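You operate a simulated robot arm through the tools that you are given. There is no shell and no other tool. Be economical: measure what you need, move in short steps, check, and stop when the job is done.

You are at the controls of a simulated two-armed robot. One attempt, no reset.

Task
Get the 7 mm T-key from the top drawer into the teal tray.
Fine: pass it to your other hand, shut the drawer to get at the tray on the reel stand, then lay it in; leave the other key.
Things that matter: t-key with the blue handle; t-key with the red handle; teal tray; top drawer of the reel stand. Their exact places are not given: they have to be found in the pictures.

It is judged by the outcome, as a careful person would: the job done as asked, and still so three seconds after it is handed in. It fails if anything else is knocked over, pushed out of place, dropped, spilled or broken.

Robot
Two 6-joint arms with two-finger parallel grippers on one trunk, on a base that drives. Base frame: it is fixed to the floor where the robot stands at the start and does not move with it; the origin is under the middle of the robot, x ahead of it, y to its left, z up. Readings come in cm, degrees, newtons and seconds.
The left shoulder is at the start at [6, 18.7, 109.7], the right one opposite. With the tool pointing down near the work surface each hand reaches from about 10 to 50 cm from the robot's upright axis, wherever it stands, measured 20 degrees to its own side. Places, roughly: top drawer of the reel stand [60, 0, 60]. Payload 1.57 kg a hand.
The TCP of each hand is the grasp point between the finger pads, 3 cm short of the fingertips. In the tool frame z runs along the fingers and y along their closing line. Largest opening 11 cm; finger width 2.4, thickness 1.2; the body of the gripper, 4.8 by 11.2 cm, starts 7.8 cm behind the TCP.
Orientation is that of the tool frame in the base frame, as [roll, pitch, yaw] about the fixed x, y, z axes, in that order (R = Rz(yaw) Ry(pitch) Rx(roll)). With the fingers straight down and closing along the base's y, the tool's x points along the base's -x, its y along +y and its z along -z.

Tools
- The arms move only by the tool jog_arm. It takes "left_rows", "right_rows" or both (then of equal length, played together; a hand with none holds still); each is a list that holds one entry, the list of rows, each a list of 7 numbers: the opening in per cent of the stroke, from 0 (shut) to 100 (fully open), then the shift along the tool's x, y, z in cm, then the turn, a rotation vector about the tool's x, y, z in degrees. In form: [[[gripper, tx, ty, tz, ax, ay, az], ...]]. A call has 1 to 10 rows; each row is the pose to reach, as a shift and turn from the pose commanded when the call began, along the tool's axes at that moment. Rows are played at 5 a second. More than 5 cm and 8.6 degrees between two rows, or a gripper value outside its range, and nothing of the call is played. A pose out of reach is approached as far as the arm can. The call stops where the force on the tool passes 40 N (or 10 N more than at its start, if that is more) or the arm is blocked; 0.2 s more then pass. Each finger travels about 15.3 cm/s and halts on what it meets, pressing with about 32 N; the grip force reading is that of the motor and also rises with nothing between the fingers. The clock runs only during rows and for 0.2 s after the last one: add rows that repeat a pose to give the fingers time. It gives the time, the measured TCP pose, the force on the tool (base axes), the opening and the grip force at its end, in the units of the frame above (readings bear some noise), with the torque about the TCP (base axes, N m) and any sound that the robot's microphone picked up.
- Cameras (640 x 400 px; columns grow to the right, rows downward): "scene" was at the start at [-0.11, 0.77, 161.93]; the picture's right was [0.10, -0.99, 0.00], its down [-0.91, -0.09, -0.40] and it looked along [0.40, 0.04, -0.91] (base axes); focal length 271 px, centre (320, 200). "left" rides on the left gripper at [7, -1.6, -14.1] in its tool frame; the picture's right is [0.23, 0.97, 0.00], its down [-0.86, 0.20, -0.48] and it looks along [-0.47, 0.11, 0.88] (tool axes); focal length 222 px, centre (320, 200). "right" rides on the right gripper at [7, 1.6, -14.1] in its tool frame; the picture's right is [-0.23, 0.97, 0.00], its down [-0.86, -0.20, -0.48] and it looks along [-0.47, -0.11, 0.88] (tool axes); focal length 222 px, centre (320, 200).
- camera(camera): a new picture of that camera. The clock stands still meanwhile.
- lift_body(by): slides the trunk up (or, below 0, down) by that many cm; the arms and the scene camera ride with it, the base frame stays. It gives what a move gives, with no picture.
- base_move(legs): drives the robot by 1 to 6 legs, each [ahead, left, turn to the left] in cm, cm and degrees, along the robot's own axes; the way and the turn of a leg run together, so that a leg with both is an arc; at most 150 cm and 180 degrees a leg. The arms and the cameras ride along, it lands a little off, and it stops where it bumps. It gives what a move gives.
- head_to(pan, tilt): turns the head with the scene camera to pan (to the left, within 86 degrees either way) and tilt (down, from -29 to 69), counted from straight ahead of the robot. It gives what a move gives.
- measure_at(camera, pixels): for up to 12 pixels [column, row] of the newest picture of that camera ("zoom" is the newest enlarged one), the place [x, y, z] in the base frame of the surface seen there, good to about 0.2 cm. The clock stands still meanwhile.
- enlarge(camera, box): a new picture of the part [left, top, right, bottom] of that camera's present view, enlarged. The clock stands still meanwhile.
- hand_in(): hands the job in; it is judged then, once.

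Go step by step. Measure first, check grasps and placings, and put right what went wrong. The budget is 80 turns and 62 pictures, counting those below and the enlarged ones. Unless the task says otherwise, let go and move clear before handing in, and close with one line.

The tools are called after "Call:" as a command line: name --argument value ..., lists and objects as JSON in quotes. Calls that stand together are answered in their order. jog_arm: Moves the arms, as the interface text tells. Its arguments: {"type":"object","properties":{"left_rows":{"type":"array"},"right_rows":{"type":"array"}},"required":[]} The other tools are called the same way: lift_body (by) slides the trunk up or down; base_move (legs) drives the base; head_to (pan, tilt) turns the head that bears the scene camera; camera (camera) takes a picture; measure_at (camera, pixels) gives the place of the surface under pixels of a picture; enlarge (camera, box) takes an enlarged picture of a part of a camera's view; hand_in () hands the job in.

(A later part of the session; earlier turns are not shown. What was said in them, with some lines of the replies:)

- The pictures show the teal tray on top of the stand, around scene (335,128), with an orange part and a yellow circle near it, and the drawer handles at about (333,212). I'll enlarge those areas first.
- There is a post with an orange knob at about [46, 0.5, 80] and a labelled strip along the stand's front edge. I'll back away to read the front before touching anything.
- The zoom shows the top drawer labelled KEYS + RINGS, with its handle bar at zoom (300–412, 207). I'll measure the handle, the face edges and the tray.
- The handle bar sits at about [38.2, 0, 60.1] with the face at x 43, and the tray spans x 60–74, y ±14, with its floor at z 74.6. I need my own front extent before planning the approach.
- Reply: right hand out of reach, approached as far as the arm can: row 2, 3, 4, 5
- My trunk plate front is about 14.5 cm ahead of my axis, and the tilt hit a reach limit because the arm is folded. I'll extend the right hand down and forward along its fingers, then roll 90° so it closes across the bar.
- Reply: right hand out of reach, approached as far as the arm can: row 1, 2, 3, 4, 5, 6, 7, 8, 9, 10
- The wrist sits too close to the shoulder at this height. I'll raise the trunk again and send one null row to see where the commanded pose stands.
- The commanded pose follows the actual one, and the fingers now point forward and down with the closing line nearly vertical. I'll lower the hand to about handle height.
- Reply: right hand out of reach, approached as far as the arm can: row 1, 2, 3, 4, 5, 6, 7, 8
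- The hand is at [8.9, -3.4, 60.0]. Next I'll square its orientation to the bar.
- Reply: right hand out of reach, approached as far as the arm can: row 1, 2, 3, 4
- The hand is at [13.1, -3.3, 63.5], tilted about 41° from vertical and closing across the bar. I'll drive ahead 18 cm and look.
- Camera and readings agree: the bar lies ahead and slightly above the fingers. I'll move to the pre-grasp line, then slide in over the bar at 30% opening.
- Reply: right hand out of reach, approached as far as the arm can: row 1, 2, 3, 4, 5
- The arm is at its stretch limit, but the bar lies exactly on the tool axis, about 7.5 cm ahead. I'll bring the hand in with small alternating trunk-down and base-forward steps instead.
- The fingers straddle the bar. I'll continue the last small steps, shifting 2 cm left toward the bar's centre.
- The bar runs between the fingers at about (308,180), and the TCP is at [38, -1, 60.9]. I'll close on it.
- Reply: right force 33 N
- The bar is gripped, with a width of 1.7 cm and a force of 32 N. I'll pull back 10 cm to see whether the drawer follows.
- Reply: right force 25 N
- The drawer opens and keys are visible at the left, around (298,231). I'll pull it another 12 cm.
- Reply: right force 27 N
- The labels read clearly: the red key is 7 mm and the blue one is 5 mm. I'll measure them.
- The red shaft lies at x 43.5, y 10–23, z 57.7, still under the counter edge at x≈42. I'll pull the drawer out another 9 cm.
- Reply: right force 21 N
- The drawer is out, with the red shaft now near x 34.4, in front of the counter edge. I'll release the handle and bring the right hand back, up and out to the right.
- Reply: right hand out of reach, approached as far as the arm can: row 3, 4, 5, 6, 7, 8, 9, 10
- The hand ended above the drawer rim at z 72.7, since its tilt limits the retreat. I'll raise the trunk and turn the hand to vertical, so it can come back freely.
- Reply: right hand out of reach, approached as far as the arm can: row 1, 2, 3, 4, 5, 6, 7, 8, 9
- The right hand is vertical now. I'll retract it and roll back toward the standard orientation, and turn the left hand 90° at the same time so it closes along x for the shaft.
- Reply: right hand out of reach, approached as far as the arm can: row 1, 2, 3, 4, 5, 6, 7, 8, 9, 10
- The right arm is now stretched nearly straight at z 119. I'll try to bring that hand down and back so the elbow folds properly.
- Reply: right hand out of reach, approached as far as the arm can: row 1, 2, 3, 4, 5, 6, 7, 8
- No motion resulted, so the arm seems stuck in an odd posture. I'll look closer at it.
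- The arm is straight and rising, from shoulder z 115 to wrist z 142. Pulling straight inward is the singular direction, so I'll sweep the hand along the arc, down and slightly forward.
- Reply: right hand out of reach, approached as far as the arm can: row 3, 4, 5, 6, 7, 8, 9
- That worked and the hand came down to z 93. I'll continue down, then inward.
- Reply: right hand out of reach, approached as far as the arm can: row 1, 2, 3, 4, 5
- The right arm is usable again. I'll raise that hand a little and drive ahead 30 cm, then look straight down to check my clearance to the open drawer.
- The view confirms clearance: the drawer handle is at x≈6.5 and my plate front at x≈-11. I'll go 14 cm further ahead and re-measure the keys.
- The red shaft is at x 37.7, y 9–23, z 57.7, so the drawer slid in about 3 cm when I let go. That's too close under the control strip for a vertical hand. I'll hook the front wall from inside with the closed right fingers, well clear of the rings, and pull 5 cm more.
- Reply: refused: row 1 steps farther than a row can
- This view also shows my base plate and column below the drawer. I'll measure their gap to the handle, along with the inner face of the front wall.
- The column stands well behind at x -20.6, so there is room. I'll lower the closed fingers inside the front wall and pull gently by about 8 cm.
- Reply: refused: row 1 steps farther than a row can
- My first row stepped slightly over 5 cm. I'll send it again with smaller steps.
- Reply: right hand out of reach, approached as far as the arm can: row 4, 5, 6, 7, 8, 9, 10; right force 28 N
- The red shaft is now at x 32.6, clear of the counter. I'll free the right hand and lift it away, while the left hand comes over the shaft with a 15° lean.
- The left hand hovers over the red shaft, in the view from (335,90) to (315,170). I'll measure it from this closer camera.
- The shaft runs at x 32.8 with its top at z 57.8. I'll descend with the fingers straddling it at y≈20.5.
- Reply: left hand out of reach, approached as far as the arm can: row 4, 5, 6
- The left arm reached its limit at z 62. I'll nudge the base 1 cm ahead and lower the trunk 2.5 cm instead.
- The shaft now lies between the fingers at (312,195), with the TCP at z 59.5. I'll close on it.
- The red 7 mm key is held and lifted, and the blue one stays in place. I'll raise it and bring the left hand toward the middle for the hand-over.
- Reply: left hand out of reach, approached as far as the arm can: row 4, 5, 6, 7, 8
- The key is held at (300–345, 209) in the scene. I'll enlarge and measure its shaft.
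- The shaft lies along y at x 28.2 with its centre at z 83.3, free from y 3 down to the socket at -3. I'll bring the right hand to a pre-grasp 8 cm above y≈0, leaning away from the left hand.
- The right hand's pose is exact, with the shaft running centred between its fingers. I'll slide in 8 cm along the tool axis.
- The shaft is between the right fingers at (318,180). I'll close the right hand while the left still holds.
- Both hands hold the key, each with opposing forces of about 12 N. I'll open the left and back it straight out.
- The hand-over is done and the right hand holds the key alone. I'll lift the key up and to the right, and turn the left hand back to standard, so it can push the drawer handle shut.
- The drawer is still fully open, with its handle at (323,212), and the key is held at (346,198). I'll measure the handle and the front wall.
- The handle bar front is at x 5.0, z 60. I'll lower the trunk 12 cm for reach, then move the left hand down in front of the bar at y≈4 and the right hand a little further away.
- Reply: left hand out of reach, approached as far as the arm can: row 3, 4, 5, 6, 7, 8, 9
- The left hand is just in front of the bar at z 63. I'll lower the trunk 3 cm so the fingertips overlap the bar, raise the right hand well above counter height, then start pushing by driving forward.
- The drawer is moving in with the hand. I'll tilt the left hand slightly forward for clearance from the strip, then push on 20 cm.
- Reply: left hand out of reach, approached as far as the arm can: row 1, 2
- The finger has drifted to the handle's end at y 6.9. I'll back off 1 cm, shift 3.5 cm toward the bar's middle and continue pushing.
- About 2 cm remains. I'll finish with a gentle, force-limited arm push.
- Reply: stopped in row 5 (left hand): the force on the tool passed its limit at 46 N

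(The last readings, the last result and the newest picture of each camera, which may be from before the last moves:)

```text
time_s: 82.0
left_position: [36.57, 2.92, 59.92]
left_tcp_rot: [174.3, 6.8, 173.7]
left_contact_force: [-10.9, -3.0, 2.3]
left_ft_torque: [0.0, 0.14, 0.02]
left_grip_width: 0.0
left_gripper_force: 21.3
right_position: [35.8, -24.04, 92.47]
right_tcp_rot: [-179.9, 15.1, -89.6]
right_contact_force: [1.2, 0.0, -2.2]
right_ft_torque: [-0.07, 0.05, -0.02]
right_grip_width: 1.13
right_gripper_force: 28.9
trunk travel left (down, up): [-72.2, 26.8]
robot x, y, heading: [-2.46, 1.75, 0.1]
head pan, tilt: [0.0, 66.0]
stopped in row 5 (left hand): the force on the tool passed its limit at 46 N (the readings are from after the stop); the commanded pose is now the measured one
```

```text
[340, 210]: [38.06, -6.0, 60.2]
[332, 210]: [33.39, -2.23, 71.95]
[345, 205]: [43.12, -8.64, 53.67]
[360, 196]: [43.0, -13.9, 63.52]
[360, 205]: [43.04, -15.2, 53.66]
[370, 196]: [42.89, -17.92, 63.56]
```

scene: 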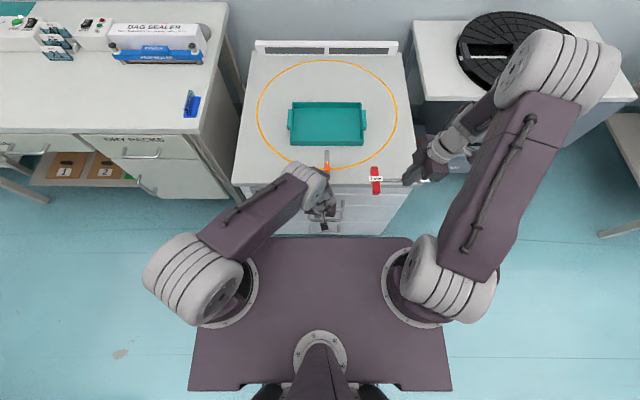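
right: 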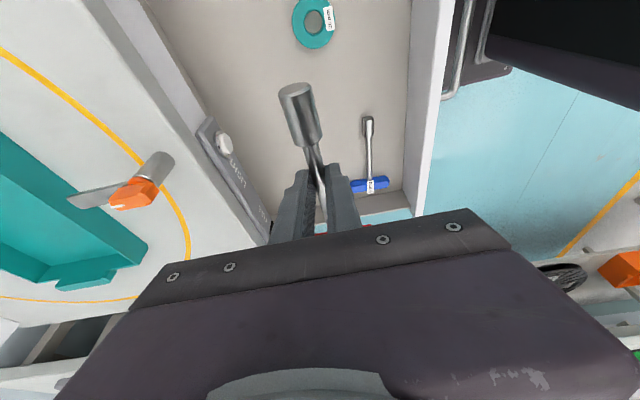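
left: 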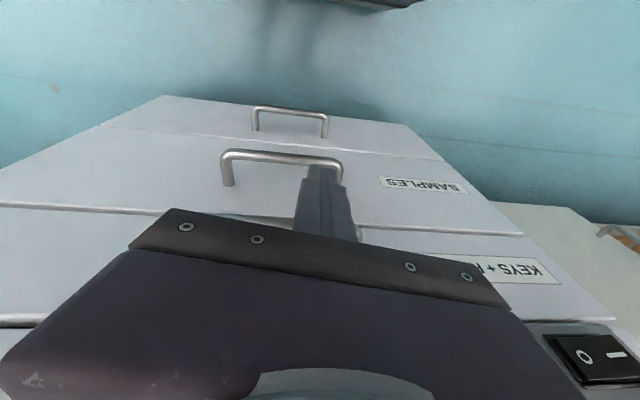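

The drawer is shut, with its face at x 43.0 and the handle at x 38.06 as at the start. I'll retract the left hand back, up and to the left.

Call:
jog_arm --left_rows '[[[0, 2.5, 0, 0, 0, 0, 0], [0, 6, 0, 0, 0, 0, 0], [0, 9, 1, 0, 0, 0, 0], [0, 10, 4, -2, 0, 0, 0], [0, 11, 7, -5, 0, 0, 0], [0, 11, 9, -9, 0, 0, 0], [0, 11, 11, -13, 0, 0, 0], [0, 10, 13, -17, 0, 0, 0], [0, 9, 15, -21, 0, 0, 0], [0, 8, 17, -25, 0, 0, 0]]]'

Call:
camera --camera "left"

```text
time_s: 84.2
left_position: [27.15, 18.57, 85.2]
left_tcp_rot: [174.4, 7.0, 173.6]
left_contact_force: [0.3, -0.3, 0.2]
left_ft_torque: [-0.02, -0.02, -0.01]
left_grip_width: 0.0
left_gripper_force: 21.2
right_position: [35.68, -23.9, 92.47]
right_tcp_rot: [-179.9, 15.1, -89.7]
right_contact_force: [0.1, 0.2, -0.7]
right_ft_torque: [-0.08, -0.03, 0.01]
right_grip_width: 1.11
right_gripper_force: 29.1
trunk travel left (down, up): [-72.2, 26.8]
robot x, y, heading: [-2.18, 1.82, 0.3]
head pan, tilt: [0.0, 66.0]
```

```text
13 pictures are left
```

left: 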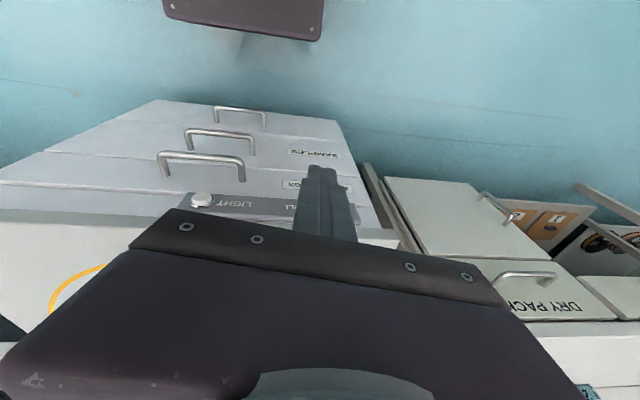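

The base plate's front edge is visible at the top of this view, around (240,38). I'll measure the gap between it and the stand's foot.

Call:
measure_at --camera "left" --pixels '[[240, 36], [170, 15], [318, 38], [160, 103], [240, 115], [215, 30]]'

```text
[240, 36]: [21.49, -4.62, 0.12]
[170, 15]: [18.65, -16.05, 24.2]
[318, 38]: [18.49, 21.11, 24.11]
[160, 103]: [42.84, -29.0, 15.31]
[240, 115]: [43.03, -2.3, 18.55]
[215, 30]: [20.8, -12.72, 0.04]
```

The base front is at x 18.7 and the stand at x 43, so 15 cm forward is safe. I'll move 15 cm ahead and 5 cm left, with the key at z≈90, above the post.

Call:
base_move --legs '[[15, 5, 0]]'

Call:
enlarge --camera "scene" --box '[230, 60, 470, 220]'

Call:
measure_at --camera "scene" --pixels '[[290, 105], [365, 103], [300, 145], [368, 142], [330, 125], [376, 180]]'

```text
time_s: 85.7
left_position: [41.91, 23.47, 85.07]
left_tcp_rot: [174.3, 7.0, 173.7]
left_contact_force: [0.9, 0.4, -0.1]
left_ft_torque: [0.0, 0.0, -0.02]
left_grip_width: 0.0
left_gripper_force: 21.4
right_position: [50.65, -18.99, 92.55]
right_tcp_rot: [-180.0, 15.2, -89.6]
right_contact_force: [-0.1, 1.0, -2.3]
right_ft_torque: [-0.08, 0.01, -0.02]
right_grip_width: 1.13
right_gripper_force: 28.3
trunk travel left (down, up): [-72.2, 26.8]
robot x, y, heading: [12.38, 7.29, 0.4]
head pan, tilt: [0.0, 66.0]
```

```text
2.50 times, centred on (350, 140) of scene
```

zoom: 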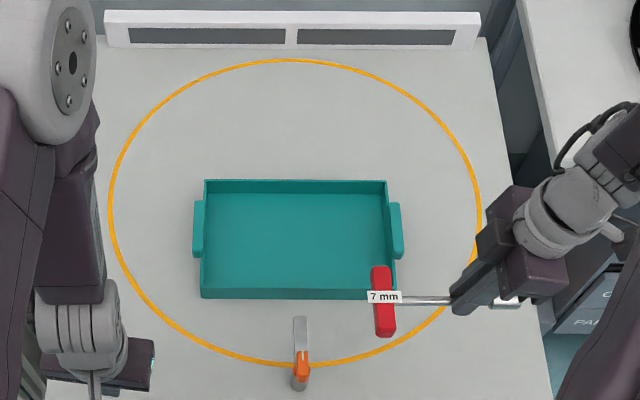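

```text
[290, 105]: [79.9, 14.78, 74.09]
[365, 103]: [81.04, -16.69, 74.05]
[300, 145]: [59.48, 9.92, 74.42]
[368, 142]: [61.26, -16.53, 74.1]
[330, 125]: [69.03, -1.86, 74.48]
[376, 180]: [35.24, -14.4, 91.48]
```

The key is held cleanly, with the 7 mm label in view. I'll measure the tray's inner bounds and the key from this zoom.

Call:
measure_at --camera "zoom" --pixels '[[215, 285], [350, 285], [210, 200], [380, 200], [290, 285], [290, 200], [290, 183], [290, 293], [384, 280], [384, 325], [430, 300], [303, 360]]'

```text
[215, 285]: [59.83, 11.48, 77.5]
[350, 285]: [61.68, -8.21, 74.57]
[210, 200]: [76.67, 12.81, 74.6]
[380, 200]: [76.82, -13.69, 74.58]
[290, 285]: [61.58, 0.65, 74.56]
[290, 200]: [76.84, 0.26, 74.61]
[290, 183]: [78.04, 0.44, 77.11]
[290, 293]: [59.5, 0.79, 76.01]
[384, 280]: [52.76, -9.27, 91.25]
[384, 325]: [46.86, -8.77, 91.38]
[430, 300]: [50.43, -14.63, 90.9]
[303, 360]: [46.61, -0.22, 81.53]
```

The tray's inside spans x 60–77.5 and y ±13.7, with its floor at z 74.6. I'll move the key over the tray centre at the current height.

Call:
jog_arm --right_rows '[[[0, -2.7, -2.7, 0.7, 0, 0, 0], [0, -5.4, -5.4, 1.4, 0, 0, 0], [0, -8.2, -8.2, 2.2, 0, 0, 0], [0, -11, -11, 2.9, 0, 0, 0], [0, -13.7, -13.7, 3.7, 0, 0, 0], [0, -16.4, -16.4, 4.4, 0, 0, 0], [0, -16.4, -16.4, 4.4, 0, 0, 0]]]'

Call:
camera --camera "scene"

```text
time_s: 87.2
left_position: [42.08, 23.5, 85.16]
left_tcp_rot: [174.4, 6.9, 173.7]
left_contact_force: [-0.5, -0.8, 0.0]
left_ft_torque: [-0.02, -0.03, 0.01]
left_grip_width: 0.0
left_gripper_force: 21.7
right_position: [66.75, -1.74, 92.37]
right_tcp_rot: [-180.0, 15.1, -89.6]
right_contact_force: [0.0, 0.2, -1.4]
right_ft_torque: [-0.08, -0.02, 0.0]
right_grip_width: 1.12
right_gripper_force: 28.4
trunk travel left (down, up): [-72.2, 26.8]
robot x, y, heading: [12.1, 6.83, 0.4]
head pan, tilt: [0.0, 66.0]
```

```text
11 pictures are left
```

scene: 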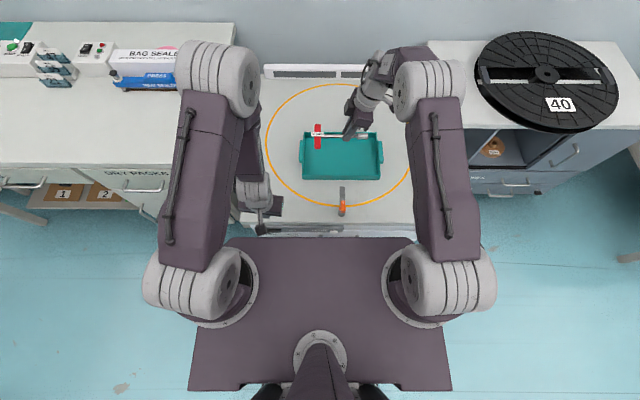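

The hand is at [66.8, -1.7, 92.4], over the tray. I'll descend straight down to z≈78.2.

Call:
jog_arm --right_rows '[[[0, 1, 0, 3.9, 0, 0, 0], [0, 2, 0, 7.7, 0, 0, 0], [0, 2.9, 0, 11, 0, 0, 0], [0, 3.4, 0, 12.7, 0, 0, 0], [0, 3.68, 0, 13.7, 0, 0, 0], [0, 3.68, 0, 13.7, 0, 0, 0]]]'

Call:
enlarge --camera "scene" --box '[260, 70, 430, 220]'

Call:
camera --camera "right"

```text
time_s: 88.7
left_position: [42.13, 23.54, 85.17]
left_tcp_rot: [174.4, 6.9, 173.7]
left_contact_force: [-0.7, -0.1, -1.2]
left_ft_torque: [0.02, 0.03, 0.0]
left_grip_width: 0.0
left_gripper_force: 20.9
right_position: [67.05, -1.82, 78.38]
right_tcp_rot: [-180.0, 15.1, -89.7]
right_contact_force: [-0.1, -0.4, -1.8]
right_ft_torque: [-0.11, -0.03, -0.01]
right_grip_width: 1.08
right_gripper_force: 28.8
trunk travel left (down, up): [-72.2, 26.8]
robot x, y, heading: [12.25, 6.94, 0.2]
head pan, tilt: [0.0, 66.0]
```

```text
2.67 times, centred on (345, 145) of scene
```

zoom: 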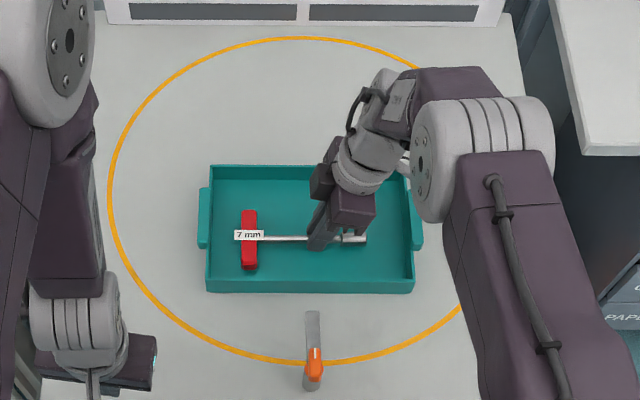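

```text
9 pictures are left
```

right: 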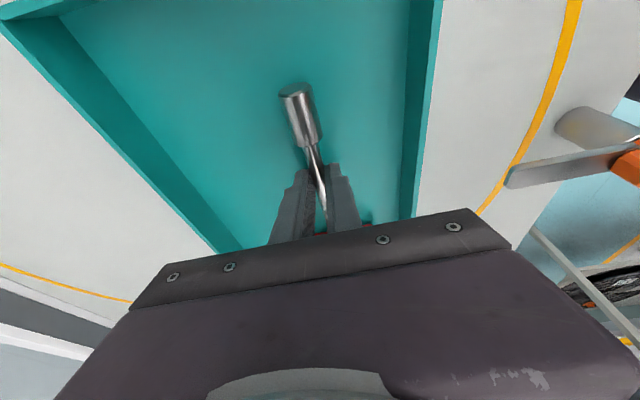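

The key is fully within the tray, roughly half a centimetre up. I'll lower it the last bit, open, and rise along the fingers.

Call:
jog_arm --right_rows '[[[0, 0.1, 0, 0.45, 0, 0, 0], [0, 0.1, 0, 0.45, 0, 0, 0], [12, 0.1, 0, 0.45, 0, 0, 0], [25, 0.1, 0, 0.45, 0, 0, 0], [36, 0.1, 0, 0.45, 0, 0, 0], [36, 0.1, 0, 0.45, 0, 0, 0], [36, 0.1, 0, -2, 0, 0, 0], [36, 0.1, 0, -6, 0, 0, 0], [36, 0.1, 0, -10, 0, 0, 0], [36, 0.1, 0, -14, 0, 0, 0]]]'

Call:
enlarge --camera "scene" --box '[260, 70, 430, 220]'

```text
time_s: 90.8
left_position: [42.11, 23.48, 85.17]
left_tcp_rot: [174.3, 7.0, 173.6]
left_contact_force: [0.8, 0.1, -1.2]
left_ft_torque: [0.03, 0.03, 0.0]
left_grip_width: 0.0
left_gripper_force: 21.4
right_position: [67.08, -5.74, 91.89]
right_tcp_rot: [-179.9, 15.1, -89.6]
right_contact_force: [-0.4, -0.3, 0.1]
right_ft_torque: [-0.02, 0.0, 0.0]
right_grip_width: 3.98
right_gripper_force: 0.1
trunk travel left (down, up): [-72.2, 26.8]
robot x, y, heading: [12.55, 6.56, 0.5]
head pan, tilt: [0.0, 66.0]
```

```text
2.67 times, centred on (345, 145) of scene
```

zoom: 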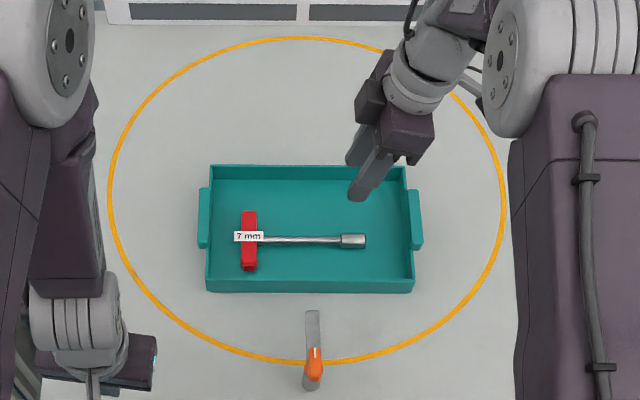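

The key lies flat in the tray and the hand is clear. I'll back the robot away and take a final look at the drawer and stand.

Call:
base_move --legs '[[-45, 0, 0]]'

Call:
head_to --pan 0 --tilt 52

Call:
enlarge --camera "scene" --box '[220, 60, 440, 260]'

```text
time_s: 93.6
left_position: [-3.91, 23.33, 85.2]
left_tcp_rot: [174.5, 6.9, 173.6]
left_contact_force: [0.8, 0.2, -0.3]
left_ft_torque: [0.0, 0.02, 0.03]
left_grip_width: 0.0
left_gripper_force: 21.4
right_position: [21.01, -5.87, 91.87]
right_tcp_rot: [180.0, 15.0, -89.7]
right_contact_force: [-0.8, -0.4, -0.7]
right_ft_torque: [0.01, 0.01, 0.01]
right_grip_width: 3.95
right_gripper_force: 0.1
trunk travel left (down, up): [-72.2, 26.8]
robot x, y, heading: [-33.21, 6.88, 0.3]
head pan, tilt: [0.0, 66.0]
```

```text
time_s: 94.4
left_position: [-3.95, 23.23, 85.1]
left_tcp_rot: [174.4, 7.0, 173.6]
left_contact_force: [0.7, 0.0, 0.4]
left_ft_torque: [0.01, 0.01, -0.02]
left_grip_width: 0.0
left_gripper_force: 21.0
right_position: [20.77, -5.83, 91.82]
right_tcp_rot: [-180.0, 15.0, -89.6]
right_contact_force: [-1.1, 0.1, -1.1]
right_ft_torque: [0.01, -0.03, 0.01]
right_grip_width: 4.0
right_gripper_force: 0.0
trunk travel left (down, up): [-72.2, 26.8]
robot x, y, heading: [-33.73, 6.64, 0.3]
head pan, tilt: [0.0, 52.0]
```

```text
2.00 times, centred on (330, 160) of scene
```

zoom: 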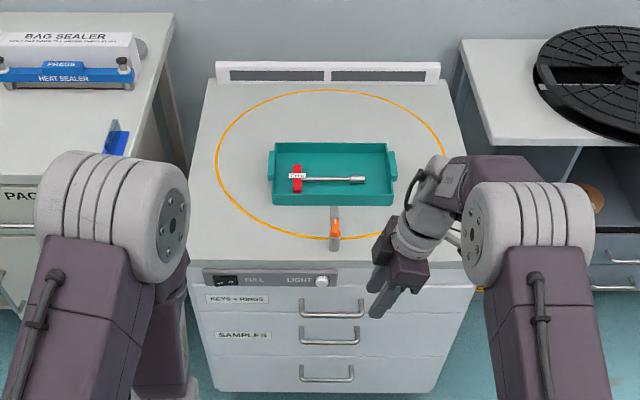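

The final view shows the red 7 mm key flat in the teal tray, the top drawer shut, the post untouched and both hands clear. I'm handing in.

Call:
hand_in

```text
The job is handed in.
```

The red 7 mm T-key is lying in the teal tray after a left-to-right hand-over; the top drawer is shut, and the blue 5 mm key was left inside it.
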